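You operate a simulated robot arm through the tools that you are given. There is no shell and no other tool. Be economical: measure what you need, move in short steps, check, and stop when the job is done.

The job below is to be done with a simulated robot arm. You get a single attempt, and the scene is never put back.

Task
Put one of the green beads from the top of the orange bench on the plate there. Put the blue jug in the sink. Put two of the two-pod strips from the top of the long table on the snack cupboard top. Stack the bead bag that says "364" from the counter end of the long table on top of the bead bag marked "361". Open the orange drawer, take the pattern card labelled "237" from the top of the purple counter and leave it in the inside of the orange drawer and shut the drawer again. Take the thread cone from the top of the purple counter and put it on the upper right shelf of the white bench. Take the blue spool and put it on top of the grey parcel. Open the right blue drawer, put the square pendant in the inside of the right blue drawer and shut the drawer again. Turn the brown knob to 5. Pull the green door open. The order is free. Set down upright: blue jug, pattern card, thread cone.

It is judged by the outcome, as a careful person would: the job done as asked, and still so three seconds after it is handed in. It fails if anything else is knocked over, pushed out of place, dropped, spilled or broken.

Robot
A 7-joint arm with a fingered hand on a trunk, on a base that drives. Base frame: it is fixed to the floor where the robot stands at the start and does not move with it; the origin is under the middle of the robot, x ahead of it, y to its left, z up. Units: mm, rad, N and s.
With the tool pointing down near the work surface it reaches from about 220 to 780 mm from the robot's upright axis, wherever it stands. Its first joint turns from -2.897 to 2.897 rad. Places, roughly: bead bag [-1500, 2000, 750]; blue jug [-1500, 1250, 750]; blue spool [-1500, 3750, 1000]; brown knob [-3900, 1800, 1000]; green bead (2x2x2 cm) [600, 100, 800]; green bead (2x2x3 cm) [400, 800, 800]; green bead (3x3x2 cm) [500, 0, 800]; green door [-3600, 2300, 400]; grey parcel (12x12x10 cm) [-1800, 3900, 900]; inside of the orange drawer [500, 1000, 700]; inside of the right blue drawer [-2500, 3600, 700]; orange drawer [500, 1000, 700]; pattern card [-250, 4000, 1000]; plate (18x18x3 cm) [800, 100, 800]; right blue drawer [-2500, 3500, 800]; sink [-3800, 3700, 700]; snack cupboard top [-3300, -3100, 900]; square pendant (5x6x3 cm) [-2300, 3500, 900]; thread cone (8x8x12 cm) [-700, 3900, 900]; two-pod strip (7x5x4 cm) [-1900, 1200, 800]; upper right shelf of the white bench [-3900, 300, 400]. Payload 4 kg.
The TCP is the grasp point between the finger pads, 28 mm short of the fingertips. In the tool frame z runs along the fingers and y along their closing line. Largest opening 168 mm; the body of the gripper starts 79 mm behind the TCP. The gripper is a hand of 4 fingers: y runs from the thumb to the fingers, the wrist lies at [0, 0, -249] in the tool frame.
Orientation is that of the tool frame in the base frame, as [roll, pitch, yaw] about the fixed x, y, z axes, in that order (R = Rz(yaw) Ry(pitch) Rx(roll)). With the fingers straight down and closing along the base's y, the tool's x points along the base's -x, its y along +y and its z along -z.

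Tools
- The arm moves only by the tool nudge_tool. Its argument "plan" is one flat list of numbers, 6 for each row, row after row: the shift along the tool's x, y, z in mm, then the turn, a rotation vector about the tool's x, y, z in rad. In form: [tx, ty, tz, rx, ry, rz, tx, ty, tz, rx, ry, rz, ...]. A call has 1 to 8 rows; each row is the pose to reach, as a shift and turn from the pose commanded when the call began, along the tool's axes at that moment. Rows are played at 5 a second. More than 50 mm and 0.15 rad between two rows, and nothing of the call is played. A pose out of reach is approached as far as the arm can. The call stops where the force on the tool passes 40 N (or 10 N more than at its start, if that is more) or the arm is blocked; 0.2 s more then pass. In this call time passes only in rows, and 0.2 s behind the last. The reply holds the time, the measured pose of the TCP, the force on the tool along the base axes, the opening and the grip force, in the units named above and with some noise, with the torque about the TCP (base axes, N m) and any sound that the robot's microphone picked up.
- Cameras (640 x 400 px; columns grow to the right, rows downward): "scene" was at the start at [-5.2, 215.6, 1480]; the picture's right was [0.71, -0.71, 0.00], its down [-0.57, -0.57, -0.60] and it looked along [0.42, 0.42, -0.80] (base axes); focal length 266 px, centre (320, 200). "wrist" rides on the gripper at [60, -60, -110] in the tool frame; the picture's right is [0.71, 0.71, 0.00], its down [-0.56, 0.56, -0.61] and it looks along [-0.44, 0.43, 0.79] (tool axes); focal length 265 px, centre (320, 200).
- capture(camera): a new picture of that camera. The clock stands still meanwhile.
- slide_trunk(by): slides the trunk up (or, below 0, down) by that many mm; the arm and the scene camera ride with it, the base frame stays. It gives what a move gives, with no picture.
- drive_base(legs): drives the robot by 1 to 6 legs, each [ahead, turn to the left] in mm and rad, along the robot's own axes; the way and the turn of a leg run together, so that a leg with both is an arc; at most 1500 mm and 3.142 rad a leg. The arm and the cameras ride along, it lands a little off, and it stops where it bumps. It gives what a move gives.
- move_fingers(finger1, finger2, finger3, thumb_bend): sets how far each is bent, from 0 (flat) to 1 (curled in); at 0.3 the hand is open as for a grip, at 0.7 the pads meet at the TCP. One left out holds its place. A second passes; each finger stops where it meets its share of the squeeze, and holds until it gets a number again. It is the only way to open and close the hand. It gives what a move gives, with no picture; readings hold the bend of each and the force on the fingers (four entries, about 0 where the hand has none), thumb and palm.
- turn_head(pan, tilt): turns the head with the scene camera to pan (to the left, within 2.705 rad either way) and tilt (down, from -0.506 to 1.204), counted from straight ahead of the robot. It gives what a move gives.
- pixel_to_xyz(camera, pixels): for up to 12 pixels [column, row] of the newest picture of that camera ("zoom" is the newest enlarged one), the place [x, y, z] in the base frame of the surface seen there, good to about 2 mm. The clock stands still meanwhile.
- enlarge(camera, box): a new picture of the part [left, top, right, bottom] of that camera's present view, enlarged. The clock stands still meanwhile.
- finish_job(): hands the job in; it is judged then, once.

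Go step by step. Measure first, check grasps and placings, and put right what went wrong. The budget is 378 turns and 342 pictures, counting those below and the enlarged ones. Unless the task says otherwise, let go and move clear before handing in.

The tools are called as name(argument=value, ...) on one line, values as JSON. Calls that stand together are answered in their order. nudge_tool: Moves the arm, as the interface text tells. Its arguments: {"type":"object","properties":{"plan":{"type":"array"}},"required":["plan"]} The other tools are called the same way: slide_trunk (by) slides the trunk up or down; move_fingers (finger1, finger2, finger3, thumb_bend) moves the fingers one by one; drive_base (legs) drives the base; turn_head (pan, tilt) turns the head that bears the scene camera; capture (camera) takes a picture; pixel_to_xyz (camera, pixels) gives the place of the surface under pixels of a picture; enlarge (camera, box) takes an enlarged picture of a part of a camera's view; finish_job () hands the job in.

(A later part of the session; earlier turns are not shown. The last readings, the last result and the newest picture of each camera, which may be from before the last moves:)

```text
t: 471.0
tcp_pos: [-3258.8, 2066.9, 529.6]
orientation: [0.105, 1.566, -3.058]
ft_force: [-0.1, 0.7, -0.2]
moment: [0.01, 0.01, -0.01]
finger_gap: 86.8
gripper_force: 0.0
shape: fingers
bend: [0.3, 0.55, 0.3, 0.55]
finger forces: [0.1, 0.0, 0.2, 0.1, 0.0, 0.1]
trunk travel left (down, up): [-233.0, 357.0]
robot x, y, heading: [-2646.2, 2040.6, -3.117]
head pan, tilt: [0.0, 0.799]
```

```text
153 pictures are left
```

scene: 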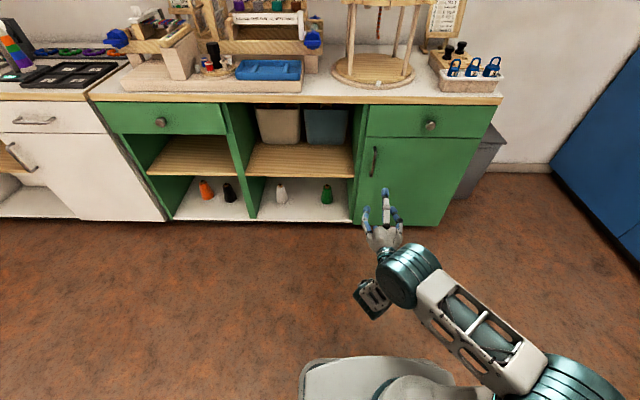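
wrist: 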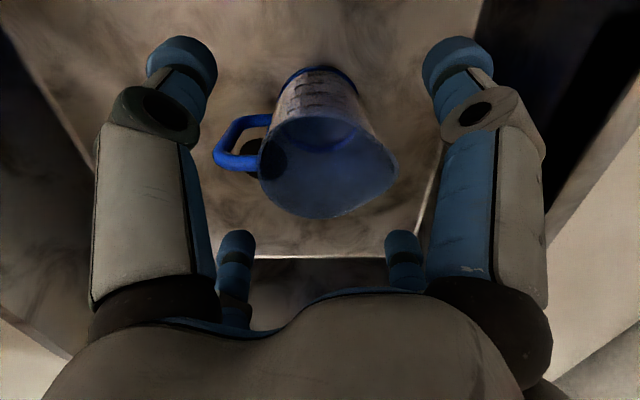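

drive_base(legs=[[0, -0.02], [220, 0]])

enlarge(camera="scene", box=[320, 110, 460, 240])

capture(camera="wrist")

```text
t: 473.0
tcp_pos: [-3480.9, 2080.0, 530.0]
orientation: [0.092, 1.567, -3.091]
ft_force: [-0.1, -0.5, 1.0]
moment: [0.0, 0.03, -0.01]
finger_gap: 87.4
gripper_force: 0.1
shape: fingers
bend: [0.3, 0.55, 0.3, 0.55]
finger forces: [0.0, 0.0, 0.0, 0.0, 0.0, 0.0]
trunk travel left (down, up): [-233.0, 357.0]
robot x, y, heading: [-2863.0, 2035.8, -3.141]
head pan, tilt: [0.0, 0.799]
```

```text
3.08 times, centred on (390, 175) of scene
```

zoom: 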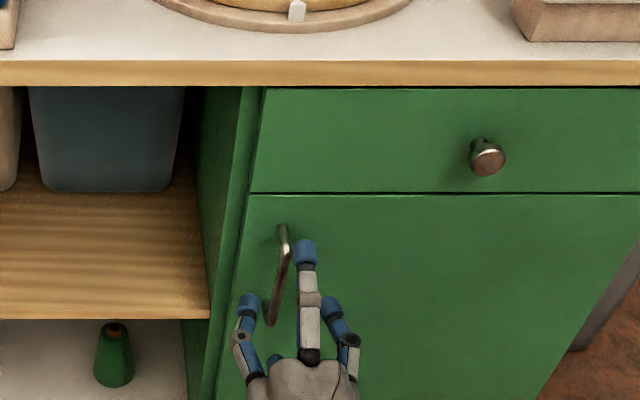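

```text
151 pictures are left
```

wrist: 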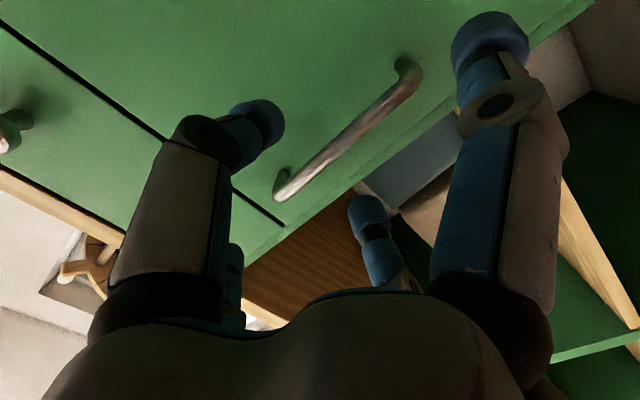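

nudge_tool(plan=[0, 3, 20, 0, 0, 0, 0, 3, 38, 0, 0, 0, 0, 3, 49, 0, 0, 0])

move_fingers(finger2=0.9, thumb_bend=0.9)

capture(camera="wrist")

```text
t: 473.8
tcp_pos: [-3528.1, 2080.4, 529.4]
orientation: [0.08, 1.568, -3.103]
ft_force: [-0.2, 0.4, 0.0]
moment: [0.01, 0.01, 0.0]
finger_gap: 87.0
gripper_force: 0.1
shape: fingers
bend: [0.3, 0.55, 0.3, 0.55]
finger forces: [0.0, 0.0, 0.0, 0.0, 0.0, 0.0]
trunk travel left (down, up): [-233.0, 357.0]
robot x, y, heading: [-2866.7, 2039.8, -3.138]
head pan, tilt: [0.0, 0.799]
```

```text
t: 474.8
tcp_pos: [-3528.0, 2081.3, 529.8]
orientation: [0.113, 1.569, -3.077]
ft_force: [-4.7, 16.2, 1.4]
moment: [0.09, -0.01, -0.07]
finger_gap: 79.5
gripper_force: 11.2
shape: fingers
bend: [0.29, 0.74, 0.3, 0.8]
finger forces: [0.9, 0.0, 0.0, 0.0, 22.3, 0.0]
trunk travel left (down, up): [-233.0, 357.0]
robot x, y, heading: [-2868.8, 2040.7, 3.139]
head pan, tilt: [0.0, 0.799]
```

```text
150 pictures are left
```

wrist: 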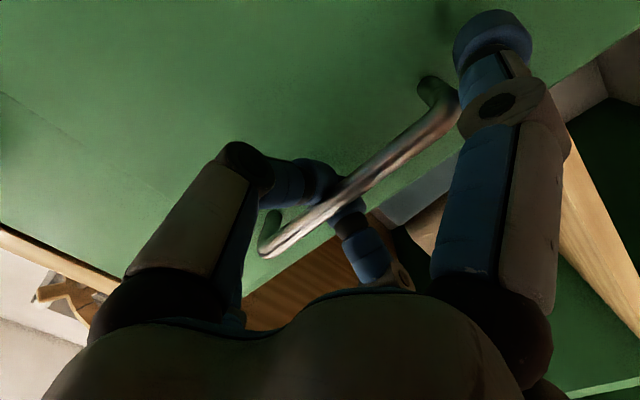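

Thumb and f2 hook the handle. Pull back along an arc (backing with a slight right turn).

drive_base(legs=[[-90, -0.03]])

capture(camera="scene")

```text
t: 475.9
tcp_pos: [-3437.3, 2101.0, 530.3]
orientation: [0.519, 1.568, -2.698]
ft_force: [-7.9, 19.7, 0.0]
moment: [0.07, 0.02, -0.06]
finger_gap: 80.2
gripper_force: 15.1
shape: fingers
bend: [0.29, 0.74, 0.3, 0.8]
finger forces: [1.1, 0.0, 0.0, 0.1, 28.2, 0.1]
trunk travel left (down, up): [-233.0, 357.0]
robot x, y, heading: [-2775.8, 2038.4, 3.114]
head pan, tilt: [0.0, 0.799]
```

```text
149 pictures are left
```

scene: 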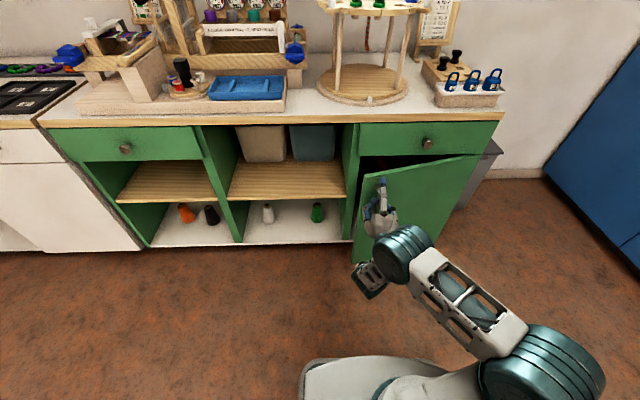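

The door swings. Continue the arc.

drive_base(legs=[[-85, -0.07], [-70, -0.1]])

capture(camera="scene")

```text
t: 477.7
tcp_pos: [-3273.1, 2200.9, 529.2]
orientation: [0.888, 1.569, -2.511]
ft_force: [-11.9, 12.2, -2.2]
moment: [-0.08, -0.04, 0.03]
finger_gap: 79.6
gripper_force: 14.6
shape: fingers
bend: [0.29, 0.77, 0.3, 0.75]
finger forces: [1.0, 0.1, 0.0, 0.0, 28.2, 0.0]
trunk travel left (down, up): [-233.0, 357.0]
robot x, y, heading: [-2633.0, 2020.3, 2.949]
head pan, tilt: [0.0, 0.799]
stopped in leg 2: the force on the tool passed its limit at 44 N (the readings are from after the stop); the commanded pose is now the measured one
```

```text
148 pictures are left
```

scene: 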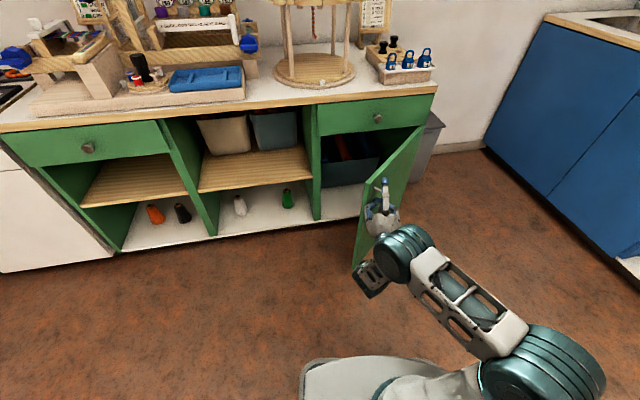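

Door is ~46° open. Release, withdraw, then push it further from inside. First open fingers and back off.

move_fingers(finger2=0.4, thumb_bend=0.4)

drive_base(legs=[[-150, 0]])

move_fingers(finger1=0.7, finger2=0.7, finger3=0.7, thumb_bend=0.7)

nudge_tool(plan=[0, 45, 0, 0, 0, 0, 0, 90, 0, 0, 0, 0, 0, 135, 0, 0, 0, 0])

capture(camera="scene")

```text
t: 478.7
tcp_pos: [-3273.3, 2195.8, 531.6]
orientation: [0.457, 1.568, -2.937]
ft_force: [-0.6, -0.4, 0.4]
moment: [-0.03, -0.02, 0.0]
finger_gap: 103.7
gripper_force: 0.1
shape: fingers
bend: [0.3, 0.4, 0.3, 0.4]
finger forces: [0.0, 0.0, 0.0, 0.1, 0.1, 0.0]
trunk travel left (down, up): [-233.0, 357.0]
robot x, y, heading: [-2631.3, 2021.6, 2.954]
head pan, tilt: [0.0, 0.799]
```

```text
t: 480.1
tcp_pos: [-3125.3, 2164.9, 531.5]
orientation: [0.462, 1.567, -2.928]
ft_force: [0.0, -0.6, 0.0]
moment: [0.04, -0.02, -0.01]
finger_gap: 104.1
gripper_force: 0.0
shape: fingers
bend: [0.3, 0.4, 0.3, 0.4]
finger forces: [0.0, 0.1, 0.0, 0.1, 0.1, 0.0]
trunk travel left (down, up): [-233.0, 357.0]
robot x, y, heading: [-2482.5, 1992.7, 2.95]
head pan, tilt: [0.0, 0.799]
```

```text
t: 481.1
tcp_pos: [-3125.9, 2165.4, 531.2]
orientation: [0.461, 1.568, -2.93]
ft_force: [-0.5, 0.0, -0.2]
moment: [0.02, -0.03, 0.03]
finger_gap: 1.5
gripper_force: 0.1
shape: fingers
bend: [0.68, 0.7, 0.68, 0.7]
finger forces: [0.0, 0.1, 0.0, 0.0, 0.1, 0.0]
trunk travel left (down, up): [-233.0, 357.0]
robot x, y, heading: [-2484.6, 1992.9, 2.95]
head pan, tilt: [0.0, 0.799]
```

```text
t: 481.9
tcp_pos: [-3160.9, 2036.8, 531.4]
orientation: [0.472, 1.567, -2.919]
ft_force: [0.8, 0.7, -0.4]
moment: [-0.02, 0.04, 0.05]
finger_gap: 1.8
gripper_force: 0.0
shape: fingers
bend: [0.68, 0.7, 0.68, 0.7]
finger forces: [0.1, 0.0, 0.0, 0.0, 0.0, 0.1]
trunk travel left (down, up): [-233.0, 357.0]
robot x, y, heading: [-2481.8, 1994.8, 2.947]
head pan, tilt: [0.0, 0.799]
```

```text
147 pictures are left
```

scene: 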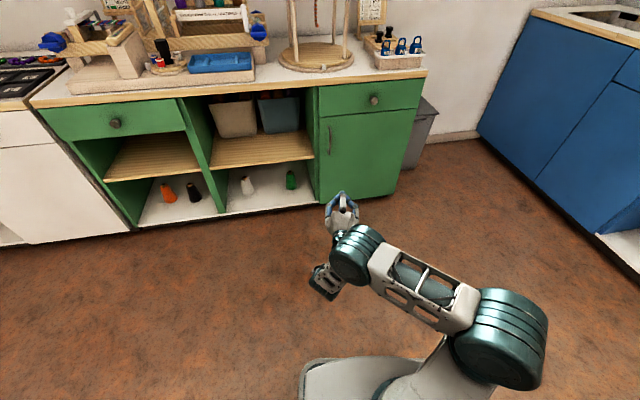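

The door swung shut again by itself (self-closing), so I must open it wide in one go, rotating the hand with it. Reposition the base further right (y≈2250) so the arm can follow the arc.

drive_base(legs=[[0, -1.376], [255, 0], [0, 1.571]])

nudge_tool(plan=[0, 42, 0, 0, 0, 0, 0, 83, 0, 0, 0, 0])

move_fingers(finger1=0.3, finger2=0.55, finger3=0.3, thumb_bend=0.55)

capture(camera="scene")

```text
t: 490.9
tcp_pos: [-3157.7, 2171.6, 532.8]
orientation: [0.438, 1.567, -2.77]
ft_force: [0.0, -0.3, 0.5]
moment: [-0.01, 0.01, 0.04]
finger_gap: 1.8
gripper_force: 0.1
shape: fingers
bend: [0.68, 0.7, 0.68, 0.7]
finger forces: [0.1, 0.1, 0.0, 0.0, 0.0, 0.0]
trunk travel left (down, up): [-233.0, 357.0]
robot x, y, heading: [-2481.3, 2251.6, 3.131]
head pan, tilt: [0.0, 0.799]
```

```text
t: 491.5
tcp_pos: [-3165.4, 2087.8, 534.0]
orientation: [0.49, 1.567, -2.721]
ft_force: [0.6, 0.5, 0.0]
moment: [0.02, -0.01, 0.06]
finger_gap: 1.8
gripper_force: 0.0
shape: fingers
bend: [0.68, 0.7, 0.68, 0.7]
finger forces: [0.0, 0.0, 0.0, 0.0, 0.0, 0.0]
trunk travel left (down, up): [-233.0, 357.0]
robot x, y, heading: [-2484.7, 2246.9, 3.133]
head pan, tilt: [0.0, 0.799]
```

```text
t: 492.5
tcp_pos: [-3163.0, 2088.6, 534.3]
orientation: [0.435, 1.567, -2.775]
ft_force: [1.1, 0.1, -0.6]
moment: [-0.01, -0.03, 0.02]
finger_gap: 86.7
gripper_force: 0.1
shape: fingers
bend: [0.3, 0.55, 0.3, 0.55]
finger forces: [0.1, 0.0, 0.1, 0.1, 0.0, 0.1]
trunk travel left (down, up): [-233.0, 357.0]
robot x, y, heading: [-2482.7, 2248.5, 3.131]
head pan, tilt: [0.0, 0.799]
```

```text
146 pictures are left
```

scene: 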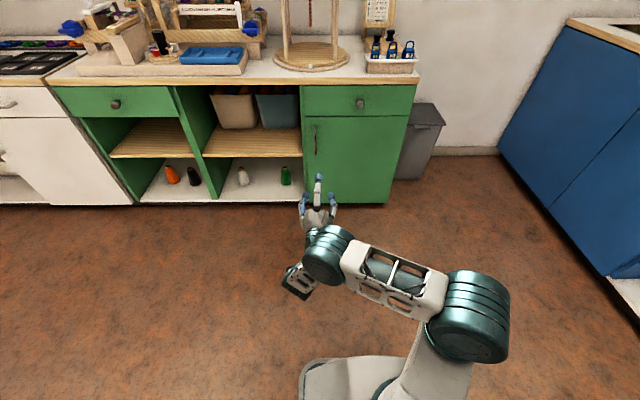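

drive_base(legs=[[318, 0]])

nudge_tool(plan=[5, 8, 0, -0.07, 0, 0])

capture(camera="wrist")

```text
t: 494.6
tcp_pos: [-3485.8, 2090.8, 533.8]
orientation: [0.429, 1.566, -2.781]
ft_force: [0.8, 0.3, -0.6]
moment: [0.0, -0.01, 0.0]
finger_gap: 86.6
gripper_force: 0.2
shape: fingers
bend: [0.3, 0.55, 0.3, 0.55]
finger forces: [0.0, 0.1, 0.1, 0.0, 0.0, 0.1]
trunk travel left (down, up): [-233.0, 357.0]
robot x, y, heading: [-2805.4, 2253.0, 3.139]
head pan, tilt: [0.0, 0.799]
```

```text
t: 495.1
tcp_pos: [-3486.5, 2082.2, 529.5]
orientation: [0.438, 1.564, -2.7]
ft_force: [-0.6, -0.3, 1.2]
moment: [0.0, -0.05, 0.04]
finger_gap: 86.6
gripper_force: 0.0
shape: fingers
bend: [0.3, 0.55, 0.3, 0.55]
finger forces: [0.0, 0.1, 0.0, 0.0, 0.0, 0.0]
trunk travel left (down, up): [-233.0, 357.0]
robot x, y, heading: [-2799.3, 2252.3, 3.141]
head pan, tilt: [0.0, 0.799]
```

```text
145 pictures are left
```

wrist: 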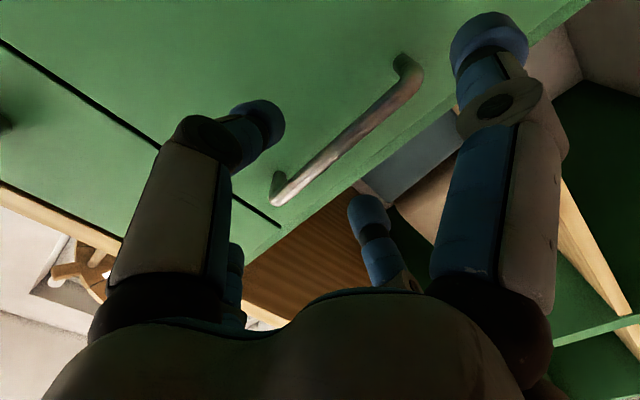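

nudge_tool(plan=[0, 3, 20, 0, 0, 0, 0, 4, 43, 0, 0, 0])

move_fingers(finger2=0.9, thumb_bend=0.9)

drive_base(legs=[[-90, -0.03], [-80, -0.07]])

capture(camera="scene")

```text
t: 495.6
tcp_pos: [-3527.2, 2078.3, 530.4]
orientation: [0.268, 1.566, -2.869]
ft_force: [0.1, 0.2, 0.2]
moment: [0.01, 0.04, 0.01]
finger_gap: 86.7
gripper_force: 0.1
shape: fingers
bend: [0.3, 0.55, 0.3, 0.55]
finger forces: [0.0, 0.1, 0.1, 0.0, 0.1, 0.0]
trunk travel left (down, up): [-233.0, 357.0]
robot x, y, heading: [-2803.0, 2257.1, 3.134]
head pan, tilt: [0.0, 0.799]
```

```text
t: 496.6
tcp_pos: [-3528.2, 2081.6, 529.9]
orientation: [0.255, 1.567, -2.89]
ft_force: [-4.9, 20.6, 0.6]
moment: [0.14, -0.03, -0.11]
finger_gap: 79.2
gripper_force: 12.1
shape: fingers
bend: [0.29, 0.74, 0.3, 0.8]
finger forces: [1.1, 0.0, 0.0, 0.0, 23.6, 0.1]
trunk travel left (down, up): [-233.0, 357.0]
robot x, y, heading: [-2802.7, 2254.3, 3.131]
head pan, tilt: [0.0, 0.799]
```

```text
t: 498.4
tcp_pos: [-3369.7, 2143.4, 531.2]
orientation: [0.435, 1.565, -2.802]
ft_force: [-0.3, 1.8, -0.4]
moment: [0.0, -0.02, -0.02]
finger_gap: 80.4
gripper_force: 0.7
shape: fingers
bend: [0.29, 0.8, 0.3, 0.83]
finger forces: [0.2, 0.0, 0.0, 0.0, 0.0, 0.1]
trunk travel left (down, up): [-233.0, 357.0]
robot x, y, heading: [-2631.4, 2247.1, 3.036]
head pan, tilt: [0.0, 0.799]
```

```text
144 pictures are left
```

scene: 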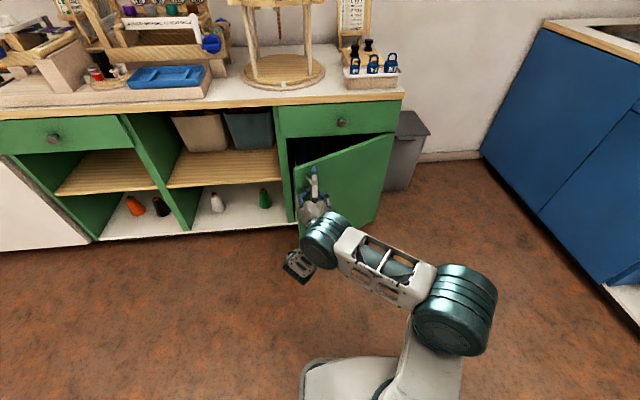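

capture(camera="wrist")

enlarge(camera="scene", box=[260, 120, 420, 260])

```text
143 pictures are left
```

wrist: 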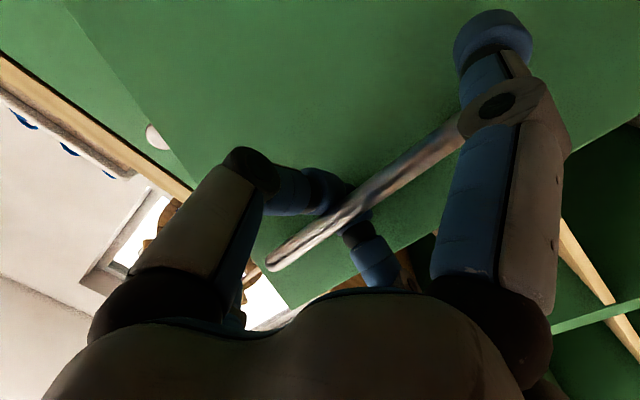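

```text
2.86 times, centred on (340, 190) of scene
```

zoom: 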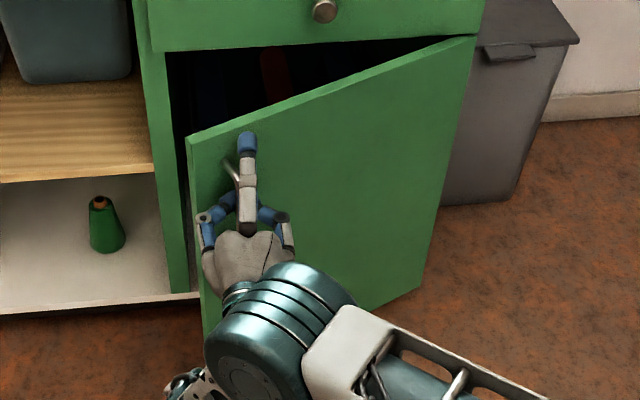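

Still hooked at ~30°. Now follow the door arc with the arm, rotating the hand along.

nudge_tool(plan=[0, -33, -33, -0.13, 0, 0, 0, -70, -61, -0.26, 0, 0, 0, -110, -84, -0.39, 0, 0, 0, -153, -101, -0.52, 0, 0])

capture(camera="scene")

capture(camera="wrist")

```text
t: 499.4
tcp_pos: [-3253.6, 2286.2, 529.1]
orientation: [0.012, 1.568, -2.706]
ft_force: [0.1, -1.0, 0.1]
moment: [0.03, -0.01, -0.05]
finger_gap: 80.1
gripper_force: 0.1
shape: fingers
bend: [0.3, 0.84, 0.3, 0.85]
finger forces: [0.1, 0.0, 0.0, 0.0, 0.1, 0.0]
trunk travel left (down, up): [-233.0, 357.0]
robot x, y, heading: [-2634.4, 2245.1, 3.034]
head pan, tilt: [0.0, 0.799]
```

```text
141 pictures are left
```

scene: 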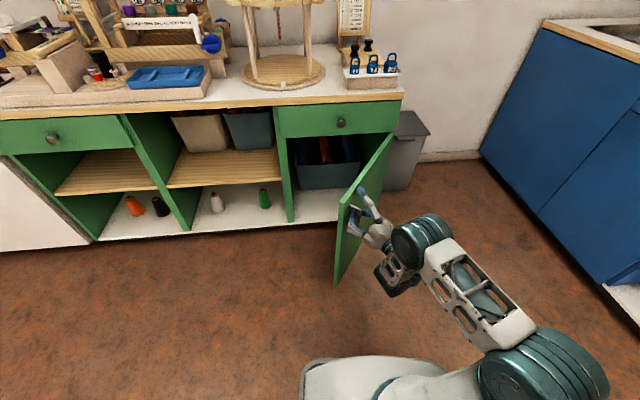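

```text
140 pictures are left
```

wrist: 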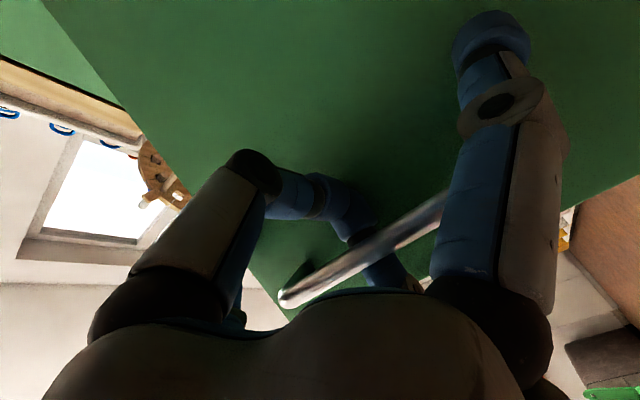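

Works well (~60°). Continue the arc to ~97°.

nudge_tool(plan=[0, -33, -33, -0.12, 0, 0, 0, -70, -60, -0.24, 0, 0, 0, -111, -83, -0.36, 0, 0, 0, -154, -100, -0.48, 0, 0, 0, -199, -112, -0.6, 0, 0])

capture(camera="scene")

capture(camera="wrist")

```text
t: 500.6
tcp_pos: [-3220.0, 2296.4, 530.0]
orientation: [-0.311, 1.566, -2.841]
ft_force: [-15.9, 7.6, -3.5]
moment: [0.36, 0.23, 0.12]
finger_gap: 82.3
gripper_force: 13.6
shape: fingers
bend: [0.28, 0.83, 0.3, 0.85]
finger forces: [4.6, 0.0, 0.0, 0.0, 23.1, 0.0]
out of reach, approached as far as the arm can: row 2, 3, 4, 5
trunk travel left (down, up): [-233.0, 357.0]
robot x, y, heading: [-2633.0, 2252.9, 3.035]
head pan, tilt: [0.0, 0.799]
```

```text
139 pictures are left
```

scene: 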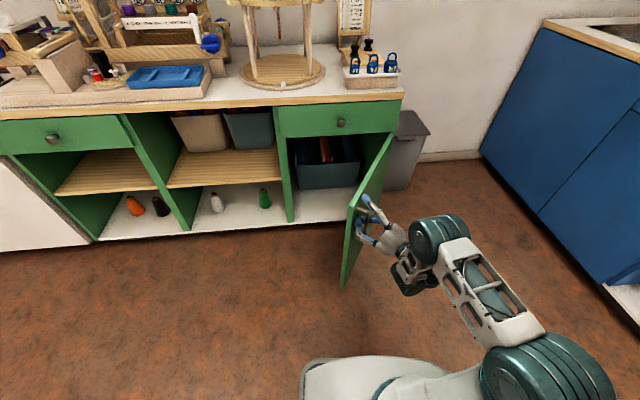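

```text
138 pictures are left
```

wrist: 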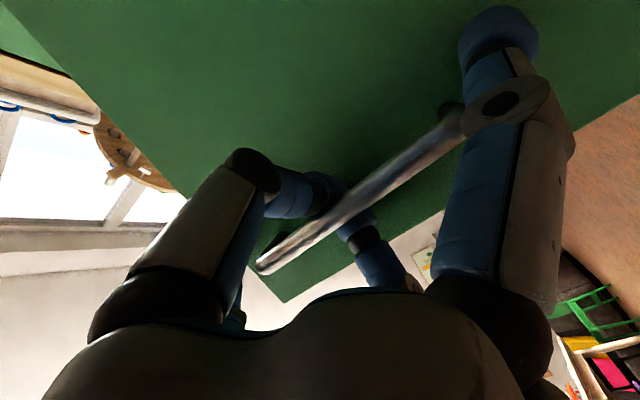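

Door is ~65°. Use the base turn to swing it further.

drive_base(legs=[[12, -0.17]])

capture(camera="wrist")

capture(camera="scene")

```text
t: 501.7
tcp_pos: [-3213.9, 2395.1, 528.8]
orientation: [-0.329, 1.569, -3.023]
ft_force: [0.0, -0.6, -0.1]
moment: [0.01, 0.02, -0.02]
finger_gap: 80.5
gripper_force: 0.4
shape: fingers
bend: [0.3, 0.84, 0.3, 0.85]
finger forces: [0.1, 0.3, 0.0, 0.0, 0.1, 0.0]
trunk travel left (down, up): [-233.0, 357.0]
robot x, y, heading: [-2645.5, 2252.1, 2.864]
head pan, tilt: [0.0, 0.799]
```

```text
137 pictures are left
```

wrist: 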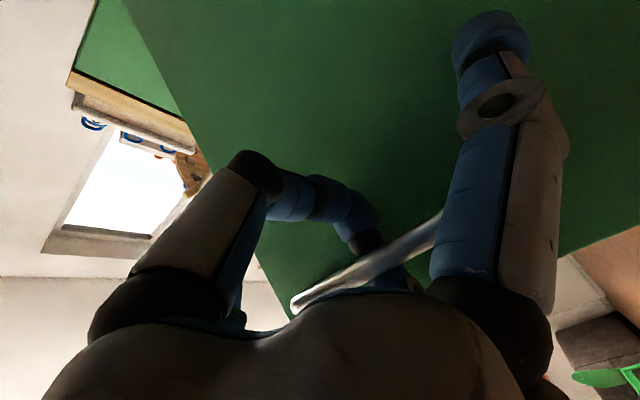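

```text
136 pictures are left
```

scene: 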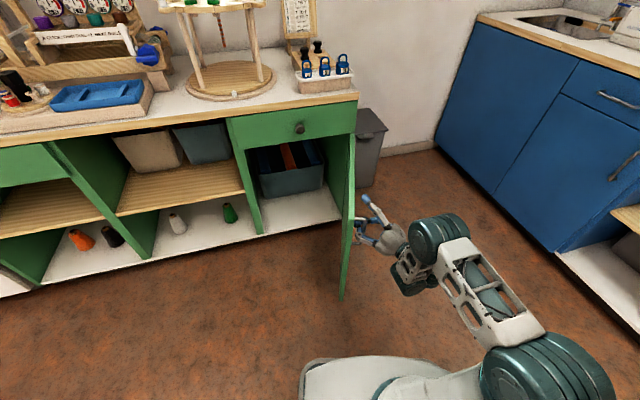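

No spring force now, so the earlier closing was likely a flick on release. Turn a bit more, then release in small steps.

drive_base(legs=[[8, -0.07]])

move_fingers(finger2=0.74, thumb_bend=0.74)

move_fingers(finger2=0.64, thumb_bend=0.64)

capture(camera="scene")

capture(camera="wrist")

```text
t: 502.6
tcp_pos: [-3207.9, 2437.1, 530.4]
orientation: [-0.34, 1.569, -3.105]
ft_force: [0.2, -0.2, -0.1]
moment: [-0.01, -0.01, 0.02]
finger_gap: 80.5
gripper_force: 0.1
shape: fingers
bend: [0.3, 0.84, 0.3, 0.85]
finger forces: [0.1, 0.0, 0.1, 0.0, 0.0, 0.1]
trunk travel left (down, up): [-233.0, 357.0]
robot x, y, heading: [-2657.2, 2250.0, 2.794]
head pan, tilt: [0.0, 0.799]
```

```text
t: 503.6
tcp_pos: [-3210.0, 2437.4, 529.7]
orientation: [-0.321, 1.567, -3.085]
ft_force: [0.1, -0.5, -0.2]
moment: [-0.03, -0.01, 0.01]
finger_gap: 79.1
gripper_force: 0.0
shape: fingers
bend: [0.3, 0.72, 0.3, 0.75]
finger forces: [0.0, 0.1, 0.0, 0.0, 0.0, 0.1]
trunk travel left (down, up): [-233.0, 357.0]
robot x, y, heading: [-2653.5, 2251.6, 2.795]
head pan, tilt: [0.0, 0.799]
```

```text
t: 504.6
tcp_pos: [-3210.4, 2436.5, 530.1]
orientation: [-0.326, 1.567, -3.092]
ft_force: [-0.2, -0.4, 1.0]
moment: [0.04, -0.02, 0.03]
finger_gap: 81.3
gripper_force: 0.1
shape: fingers
bend: [0.3, 0.64, 0.3, 0.64]
finger forces: [0.0, 0.0, 0.0, 0.0, 0.0, 0.1]
trunk travel left (down, up): [-233.0, 357.0]
robot x, y, heading: [-2652.3, 2254.0, 2.792]
head pan, tilt: [0.0, 0.799]
```

```text
135 pictures are left
```

scene: 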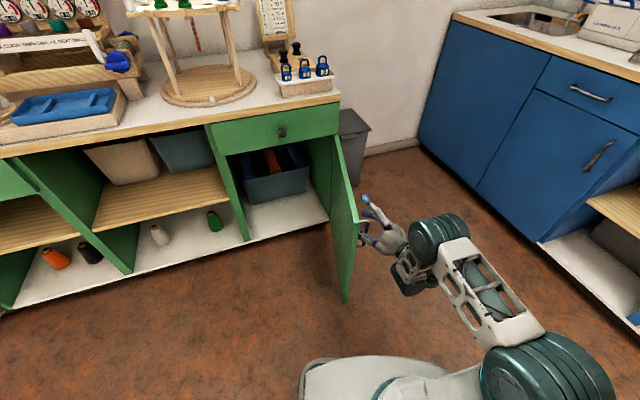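

```text
134 pictures are left
```

wrist: 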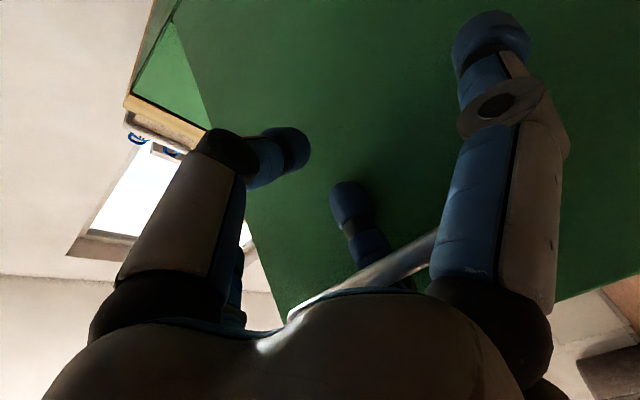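

Door about 80° open and stationary. Open fingers more and withdraw along the hand axis.

move_fingers(finger2=0.45, thumb_bend=0.5)

nudge_tool(plan=[0, 0, -20, 0, 0, 0, 0, 0, -45, 0, 0, 0, 0, 0, -70, 0, 0, 0])

capture(camera="scene")

```text
t: 505.6
tcp_pos: [-3210.3, 2436.0, 529.3]
orientation: [-0.274, 1.566, -3.039]
ft_force: [-5.4, 2.7, 0.3]
moment: [0.02, 0.04, -0.64]
finger_gap: 91.8
gripper_force: 8.3
shape: fingers
bend: [0.3, 0.53, 0.3, 0.5]
finger forces: [0.1, 15.6, 0.0, 0.0, 0.0, 0.0]
trunk travel left (down, up): [-233.0, 357.0]
robot x, y, heading: [-2651.7, 2252.5, 2.793]
head pan, tilt: [0.0, 0.799]
```

```text
t: 506.4
tcp_pos: [-3160.4, 2430.4, 530.0]
orientation: [-0.64, 1.569, 2.866]
ft_force: [-0.3, -0.2, 0.0]
moment: [-0.05, 0.01, -0.01]
finger_gap: 92.3
gripper_force: 0.2
shape: fingers
bend: [0.3, 0.45, 0.3, 0.5]
finger forces: [0.0, 0.0, 0.0, 0.1, 0.1, 0.0]
out of reach, approached as far as the arm can: row 1, 2, 3
trunk travel left (down, up): [-233.0, 357.0]
robot x, y, heading: [-2651.9, 2248.9, 2.797]
head pan, tilt: [0.0, 0.799]
```

```text
133 pictures are left
```

scene: 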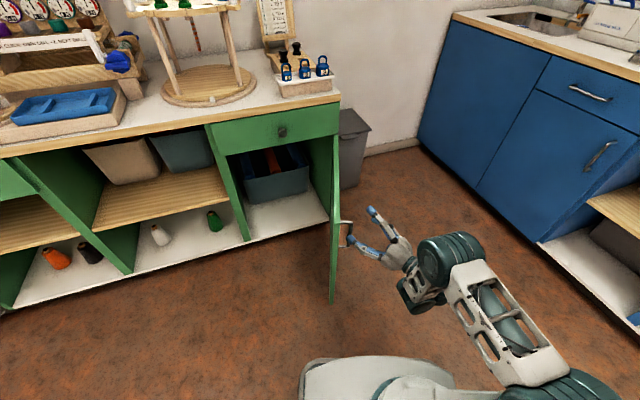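

drive_base(legs=[[-200, 0]])

capture(camera="scene")

```text
t: 508.0
tcp_pos: [-2971.0, 2362.4, 529.0]
orientation: [-0.594, 1.569, 2.913]
ft_force: [-0.3, 0.3, -0.3]
moment: [0.04, -0.05, 0.01]
finger_gap: 92.1
gripper_force: 0.0
shape: fingers
bend: [0.3, 0.45, 0.3, 0.5]
finger forces: [0.0, 0.1, 0.0, 0.0, 0.0, 0.0]
trunk travel left (down, up): [-233.0, 357.0]
robot x, y, heading: [-2461.9, 2184.6, 2.796]
head pan, tilt: [0.0, 0.799]
```

```text
132 pictures are left
```

scene: 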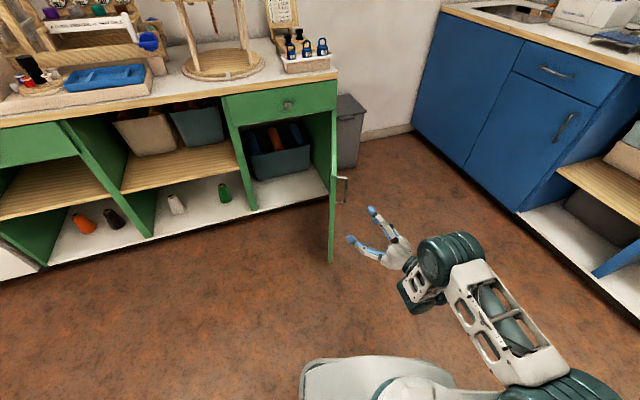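

Door stays open. Straighten the hand, fold it down and raise the trunk.

nudge_tool(plan=[0, 0, 0, 0.14, 0, 0, 0, 0, 0, 0.28, 0, 0, 0, 0, 0, 0.42, 0, 0, 0, 0, 0, 0.56, 0, 0, 0, 0, 0, 0.7, 0, 0])

slide_trunk(by=300)

nudge_tool(plan=[-18, 0, 0, 0, 0.147, 0, -36, 0, 0, 0, 0.294, 0, -54, 0, 0, 0, 0.441, 0, -72, 0, 0, 0, 0.588, 0, -90, 0, 0, 0, 0.735, 0, -108, 0, 0, 0, 0.882, 0, -126, 0, 0, 0, 1.029, 0, -144, 0, 0, 0, 1.176, 0])

nudge_tool(plan=[0, 0, 0, 0, 0.13, 0, 0, 0, 0, 0, 0.26, 0, 0, 0, 0, 0, 0.39, 0])

capture(camera="scene")

```text
t: 509.2
tcp_pos: [-2969.1, 2371.3, 516.2]
orientation: [2.814, 1.563, -0.424]
ft_force: [-0.4, -0.8, 0.9]
moment: [-0.02, -0.02, -0.02]
finger_gap: 91.8
gripper_force: 0.0
shape: fingers
bend: [0.3, 0.45, 0.3, 0.5]
finger forces: [0.0, 0.0, 0.0, 0.0, 0.0, 0.1]
out of reach, approached as far as the arm can: row 3, 4, 5
trunk travel left (down, up): [-233.0, 357.0]
robot x, y, heading: [-2463.4, 2182.0, 2.795]
head pan, tilt: [0.0, 0.799]
```

```text
t: 512.2
tcp_pos: [-2968.3, 2371.1, 816.0]
orientation: [2.841, 1.564, -0.394]
ft_force: [0.4, -0.1, -0.4]
moment: [-0.01, -0.03, -0.01]
finger_gap: 92.4
gripper_force: 0.1
shape: fingers
bend: [0.3, 0.45, 0.3, 0.5]
finger forces: [0.1, 0.1, 0.1, 0.1, 0.0, 0.0]
trunk travel left (down, up): [-533.0, 57.0]
robot x, y, heading: [-2461.1, 2184.1, 2.794]
head pan, tilt: [0.0, 0.799]
```

```text
t: 514.0
tcp_pos: [-2970.0, 2371.3, 961.1]
orientation: [3.141, 0.387, -0.095]
ft_force: [-0.3, -0.3, 0.1]
moment: [0.02, 0.02, 0.02]
finger_gap: 92.1
gripper_force: 0.0
shape: fingers
bend: [0.3, 0.45, 0.3, 0.5]
finger forces: [0.1, 0.0, 0.0, 0.1, 0.0, 0.0]
trunk travel left (down, up): [-533.0, 57.0]
robot x, y, heading: [-2458.1, 2180.8, 2.795]
head pan, tilt: [0.0, 0.799]
```

```text
t: 514.8
tcp_pos: [-2970.0, 2372.2, 961.0]
orientation: [3.14, -0.006, -0.093]
ft_force: [0.6, 0.4, 0.1]
moment: [0.0, 0.01, 0.02]
finger_gap: 92.1
gripper_force: 0.1
shape: fingers
bend: [0.3, 0.45, 0.3, 0.5]
finger forces: [0.0, 0.1, 0.0, 0.0, 0.0, 0.0]
trunk travel left (down, up): [-533.0, 57.0]
robot x, y, heading: [-2462.9, 2181.0, 2.798]
head pan, tilt: [0.0, 0.799]
```

```text
131 pictures are left
```

scene: 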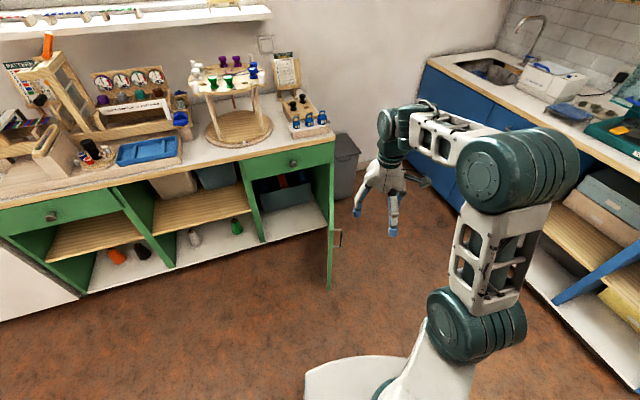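

Door stays ~80° open. Now drive to face the brown knob (loom at y≈1800).

drive_base(legs=[[0, 1.915], [400, 0], [0, -1.571], [230, 0]])

turn_head(pan=0.0, tilt=0.5)

capture(camera="scene")

```text
t: 527.0
tcp_pos: [-3236.8, 1802.2, 960.4]
orientation: [3.14, -0.001, 0.223]
ft_force: [0.0, -0.9, -0.7]
moment: [0.0, -0.02, 0.0]
finger_gap: 92.2
gripper_force: 0.0
shape: fingers
bend: [0.3, 0.45, 0.3, 0.5]
finger forces: [0.0, 0.1, 0.1, 0.0, 0.0, 0.0]
trunk travel left (down, up): [-533.0, 57.0]
robot x, y, heading: [-2695.4, 1778.5, 3.112]
head pan, tilt: [0.0, 0.799]
```

```text
t: 527.9
tcp_pos: [-3238.7, 1803.6, 959.6]
orientation: [3.139, -0.002, 0.222]
ft_force: [-0.7, -0.3, 0.6]
moment: [0.0, 0.02, 0.01]
finger_gap: 92.2
gripper_force: 0.1
shape: fingers
bend: [0.3, 0.45, 0.3, 0.5]
finger forces: [0.0, 0.0, 0.0, 0.0, 0.0, 0.1]
trunk travel left (down, up): [-533.0, 57.0]
robot x, y, heading: [-2696.7, 1781.6, 3.115]
head pan, tilt: [0.0, 0.499]
```

```text
130 pictures are left
```

scene: 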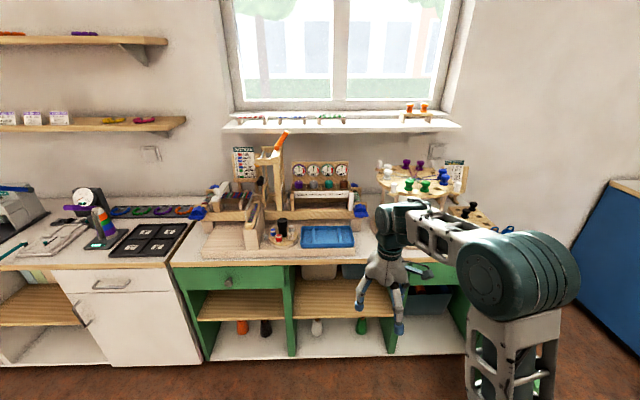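

enlarge(camera="scene", box=[280, 155, 370, 220])

pixel_to_xyz(camera="zoom", pixels=[[520, 205], [415, 205], [325, 205], [230, 210], [430, 110], [520, 185], [520, 220], [300, 270], [505, 200], [540, 200]])

```text
6.15 times, centred on (325, 188) of scene
```

zoom: 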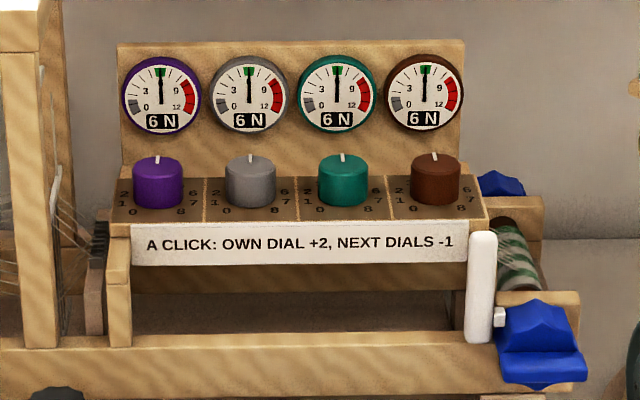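

```text
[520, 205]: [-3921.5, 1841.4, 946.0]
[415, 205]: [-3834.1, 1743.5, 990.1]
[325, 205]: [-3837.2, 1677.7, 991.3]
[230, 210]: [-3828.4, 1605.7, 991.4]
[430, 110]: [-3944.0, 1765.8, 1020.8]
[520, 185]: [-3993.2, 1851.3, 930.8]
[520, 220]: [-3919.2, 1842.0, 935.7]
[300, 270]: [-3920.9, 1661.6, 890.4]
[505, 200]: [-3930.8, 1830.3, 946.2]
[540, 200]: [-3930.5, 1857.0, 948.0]
```

pixel_to_xyz(camera="zoom", pixels=[[434, 162], [434, 180], [434, 200], [415, 180], [455, 180], [342, 165], [342, 185], [434, 152], [470, 195], [400, 195], [434, 215], [480, 235]])

enlarge(camera="scene", box=[330, 172, 354, 192])

```text
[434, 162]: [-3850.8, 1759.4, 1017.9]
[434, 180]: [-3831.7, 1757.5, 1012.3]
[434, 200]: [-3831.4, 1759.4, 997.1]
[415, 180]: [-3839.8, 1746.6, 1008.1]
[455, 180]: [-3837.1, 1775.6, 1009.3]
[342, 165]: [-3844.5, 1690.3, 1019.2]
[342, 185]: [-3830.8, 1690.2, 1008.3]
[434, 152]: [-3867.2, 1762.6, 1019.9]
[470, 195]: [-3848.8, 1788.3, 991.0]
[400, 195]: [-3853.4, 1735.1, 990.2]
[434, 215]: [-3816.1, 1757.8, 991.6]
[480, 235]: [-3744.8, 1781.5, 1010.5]
```

```text
16.00 times, centred on (342, 182) of scene
```

zoom: 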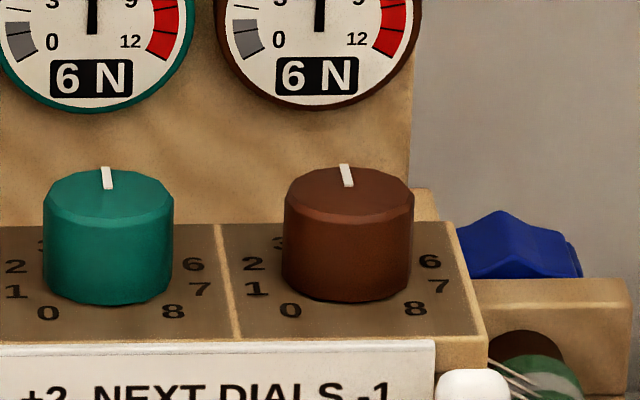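

The brown knob (centre ≈ (-3849,1760), top z 1019, Ø≈36) points at 4; it needs one step clockwise to 5 (~34°). Check the window sill and nearby obstacles' positions.

pixel_to_xyz(camera="scene", pixels=[[340, 128], [340, 122], [280, 140], [270, 155], [360, 185], [325, 163], [350, 164], [385, 165], [395, 185], [260, 170]])

slide_trunk(by=57)

nudge_tool(plan=[0, 0, -30, 0, 0, -0.13, 0, 0, -60, 0, 0, -0.26, 0, 0, -80, 0, 0, -0.39, 0, 0, -100, 0, 0, -0.52, 0, 0, -100, 0, 0, -0.66, 0, 0, -100, 0, 0, -0.68])

```text
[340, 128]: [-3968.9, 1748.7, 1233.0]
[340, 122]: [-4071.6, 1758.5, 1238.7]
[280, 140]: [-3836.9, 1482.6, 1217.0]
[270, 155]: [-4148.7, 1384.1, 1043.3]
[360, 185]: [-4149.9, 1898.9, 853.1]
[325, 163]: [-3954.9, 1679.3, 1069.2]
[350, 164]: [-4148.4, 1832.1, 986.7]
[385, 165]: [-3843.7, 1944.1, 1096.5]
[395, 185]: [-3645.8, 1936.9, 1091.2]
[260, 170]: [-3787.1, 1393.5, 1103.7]
```

```text
t: 528.8
tcp_pos: [-3237.3, 1802.3, 1017.5]
orientation: [3.14, -0.003, 0.223]
ft_force: [0.3, 0.1, -0.4]
moment: [-0.02, 0.01, 0.0]
finger_gap: 92.1
gripper_force: 0.1
shape: fingers
bend: [0.3, 0.45, 0.3, 0.5]
finger forces: [0.1, 0.1, 0.1, 0.1, 0.0, 0.0]
trunk travel left (down, up): [-590.0, 0.0]
robot x, y, heading: [-2692.9, 1782.1, 3.111]
head pan, tilt: [0.0, 0.499]
```

```text
t: 530.2
tcp_pos: [-3238.5, 1802.9, 1116.7]
orientation: [3.138, 0.001, 0.907]
ft_force: [0.4, -0.4, -0.7]
moment: [-0.05, -0.02, -0.01]
finger_gap: 91.7
gripper_force: 0.0
shape: fingers
bend: [0.3, 0.45, 0.3, 0.5]
finger forces: [0.0, 0.0, 0.0, 0.0, 0.0, 0.0]
trunk travel left (down, up): [-590.0, 0.0]
robot x, y, heading: [-2693.0, 1780.2, 3.111]
head pan, tilt: [0.0, 0.499]
```

Sill front x=-3969 and panel top z 1069 leave room. Drive ahead 440 mm and move above the knob.

move_fingers(finger1=0.48, finger2=0.48, finger3=0.48, thumb_bend=0.48)

drive_base(legs=[[440, 0]])

nudge_tool(plan=[-37, -25, 0, 0, 0, 0, -74, -50, 0, 0, 0, 0, -110, -75, 0, 0, 0, 0])

capture(camera="wrist")

capture(camera="scene")

```text
t: 531.2
tcp_pos: [-3238.0, 1802.7, 1116.9]
orientation: [3.138, 0.0, 0.903]
ft_force: [-0.2, 0.6, -0.3]
moment: [0.05, -0.01, 0.0]
finger_gap: 63.6
gripper_force: 0.0
shape: fingers
bend: [0.48, 0.48, 0.48, 0.48]
finger forces: [0.1, 0.0, 0.0, 0.1, 0.0, 0.1]
trunk travel left (down, up): [-590.0, 0.0]
robot x, y, heading: [-2698.6, 1783.8, 3.114]
head pan, tilt: [0.0, 0.499]
```

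```text
t: 533.9
tcp_pos: [-3669.3, 1813.8, 1116.8]
orientation: [3.14, -0.003, 0.906]
ft_force: [-0.6, -0.3, 0.9]
moment: [-0.02, -0.05, -0.01]
finger_gap: 63.6
gripper_force: 0.0
shape: fingers
bend: [0.48, 0.48, 0.48, 0.48]
finger forces: [0.0, 0.0, 0.0, 0.0, 0.1, 0.0]
trunk travel left (down, up): [-590.0, 0.0]
robot x, y, heading: [-3124.4, 1791.6, 3.115]
head pan, tilt: [0.0, 0.499]
```

```text
t: 534.7
tcp_pos: [-3797.6, 1765.6, 1114.7]
orientation: [3.141, -0.003, 0.913]
ft_force: [0.0, -0.5, -0.1]
moment: [0.12, -0.01, 0.0]
finger_gap: 63.3
gripper_force: 0.1
shape: fingers
bend: [0.48, 0.48, 0.48, 0.48]
finger forces: [0.0, 0.0, 0.1, 0.0, 0.0, 0.1]
trunk travel left (down, up): [-590.0, 0.0]
robot x, y, heading: [-3122.7, 1793.3, 3.113]
head pan, tilt: [0.0, 0.499]
```

```text
127 pictures are left
```

wrist: 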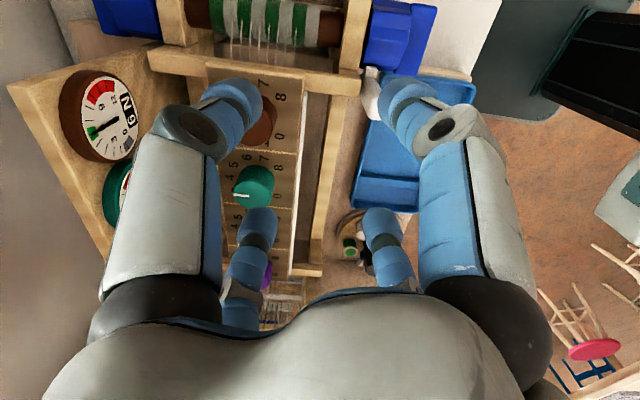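

```text
126 pictures are left
```

scene: 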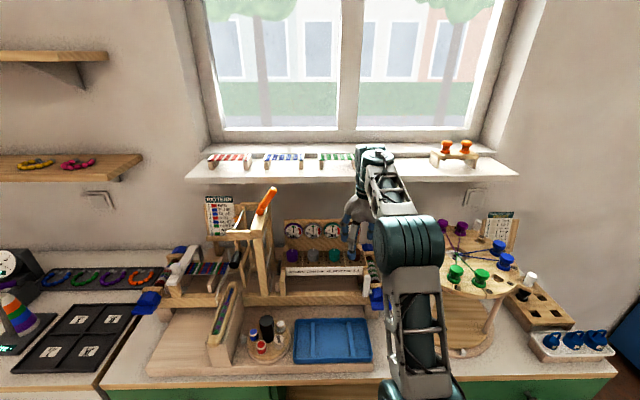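

pixel_to_xyz(camera="wrist", pixels=[[270, 110], [265, 125], [258, 135], [255, 185], [240, 195], [268, 182], [280, 95], [275, 135], [236, 181]])

enlarge(camera="wrist", box=[200, 60, 320, 220])

```text
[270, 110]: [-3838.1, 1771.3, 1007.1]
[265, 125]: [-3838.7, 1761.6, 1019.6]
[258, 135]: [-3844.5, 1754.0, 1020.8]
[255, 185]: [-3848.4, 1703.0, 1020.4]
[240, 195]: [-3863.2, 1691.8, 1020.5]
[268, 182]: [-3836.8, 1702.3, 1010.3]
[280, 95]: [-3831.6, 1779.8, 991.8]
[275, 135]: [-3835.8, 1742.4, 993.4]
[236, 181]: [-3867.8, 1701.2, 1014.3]
```

```text
2.50 times, centred on (260, 140) of wrist
```

zoom: 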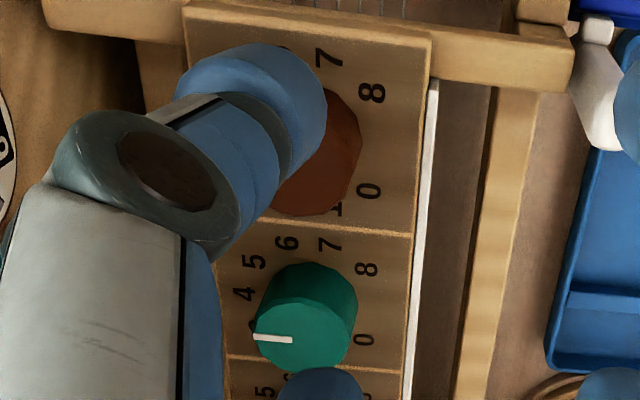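

nudge_tool(plan=[-18, -19, 0, 0, 0, 0, -36, -37, 0, 0, 0, 0])

enlarge(camera="wrist", box=[240, 80, 400, 230])

```text
t: 535.3
tcp_pos: [-3838.3, 1765.9, 1113.5]
orientation: [3.137, -0.003, 0.906]
ft_force: [0.6, -0.3, -0.3]
moment: [0.02, 0.0, 0.0]
finger_gap: 63.3
gripper_force: 0.0
shape: fingers
bend: [0.48, 0.48, 0.48, 0.48]
finger forces: [0.0, 0.0, 0.0, 0.1, 0.0, 0.1]
out of reach, approached as far as the arm can: row 2
trunk travel left (down, up): [-590.0, 0.0]
robot x, y, heading: [-3126.4, 1791.7, 3.115]
head pan, tilt: [0.0, 0.499]
```

```text
2.67 times, centred on (320, 155) of wrist
```

zoom: 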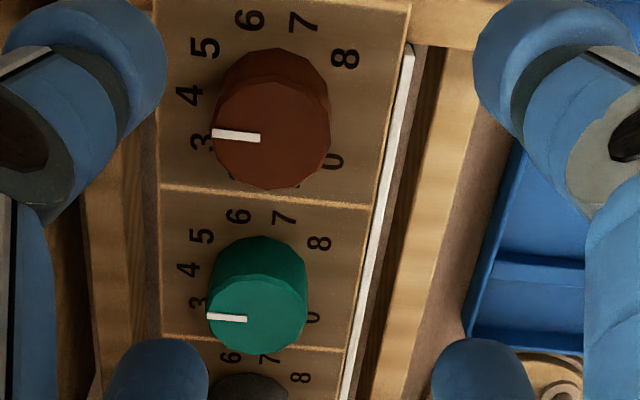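

The pointer is on 4; step is ≈36°. Drive 25 mm closer, centre over the knob, and lower.

drive_base(legs=[[25, 0]])

nudge_tool(plan=[3, 15, 0, 0, 0, 0, 3, 15, 40, 0, 0, 0])

capture(camera="wrist")

```text
t: 536.1
tcp_pos: [-3865.8, 1766.5, 1113.2]
orientation: [3.136, -0.001, 0.904]
ft_force: [0.1, -1.7, -0.2]
moment: [0.04, -0.05, -0.06]
finger_gap: 63.5
gripper_force: 0.0
shape: fingers
bend: [0.48, 0.48, 0.48, 0.48]
finger forces: [0.0, 0.1, 0.0, 0.1, 0.1, 0.0]
trunk travel left (down, up): [-590.0, 0.0]
robot x, y, heading: [-3147.7, 1793.4, 3.119]
head pan, tilt: [0.0, 0.499]
```

```text
t: 536.7
tcp_pos: [-3850.0, 1760.5, 1074.9]
orientation: [3.14, -0.001, 0.906]
ft_force: [0.0, 1.0, -0.4]
moment: [-0.01, 0.01, 0.0]
finger_gap: 63.1
gripper_force: 0.1
shape: fingers
bend: [0.48, 0.48, 0.48, 0.48]
finger forces: [0.0, 0.0, 0.0, 0.0, 0.1, 0.0]
trunk travel left (down, up): [-590.0, 0.0]
robot x, y, heading: [-3150.8, 1793.6, 3.113]
head pan, tilt: [0.0, 0.499]
```

```text
123 pictures are left
```

wrist: 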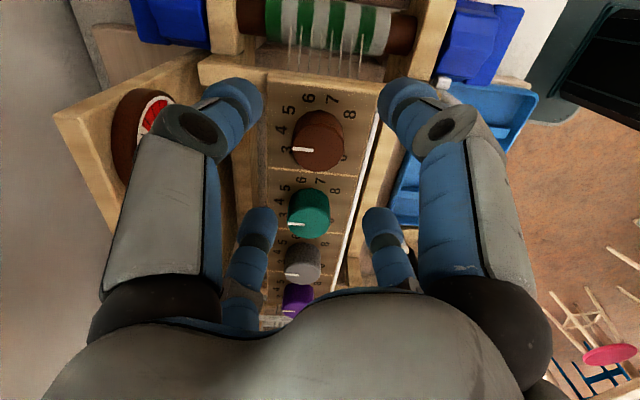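

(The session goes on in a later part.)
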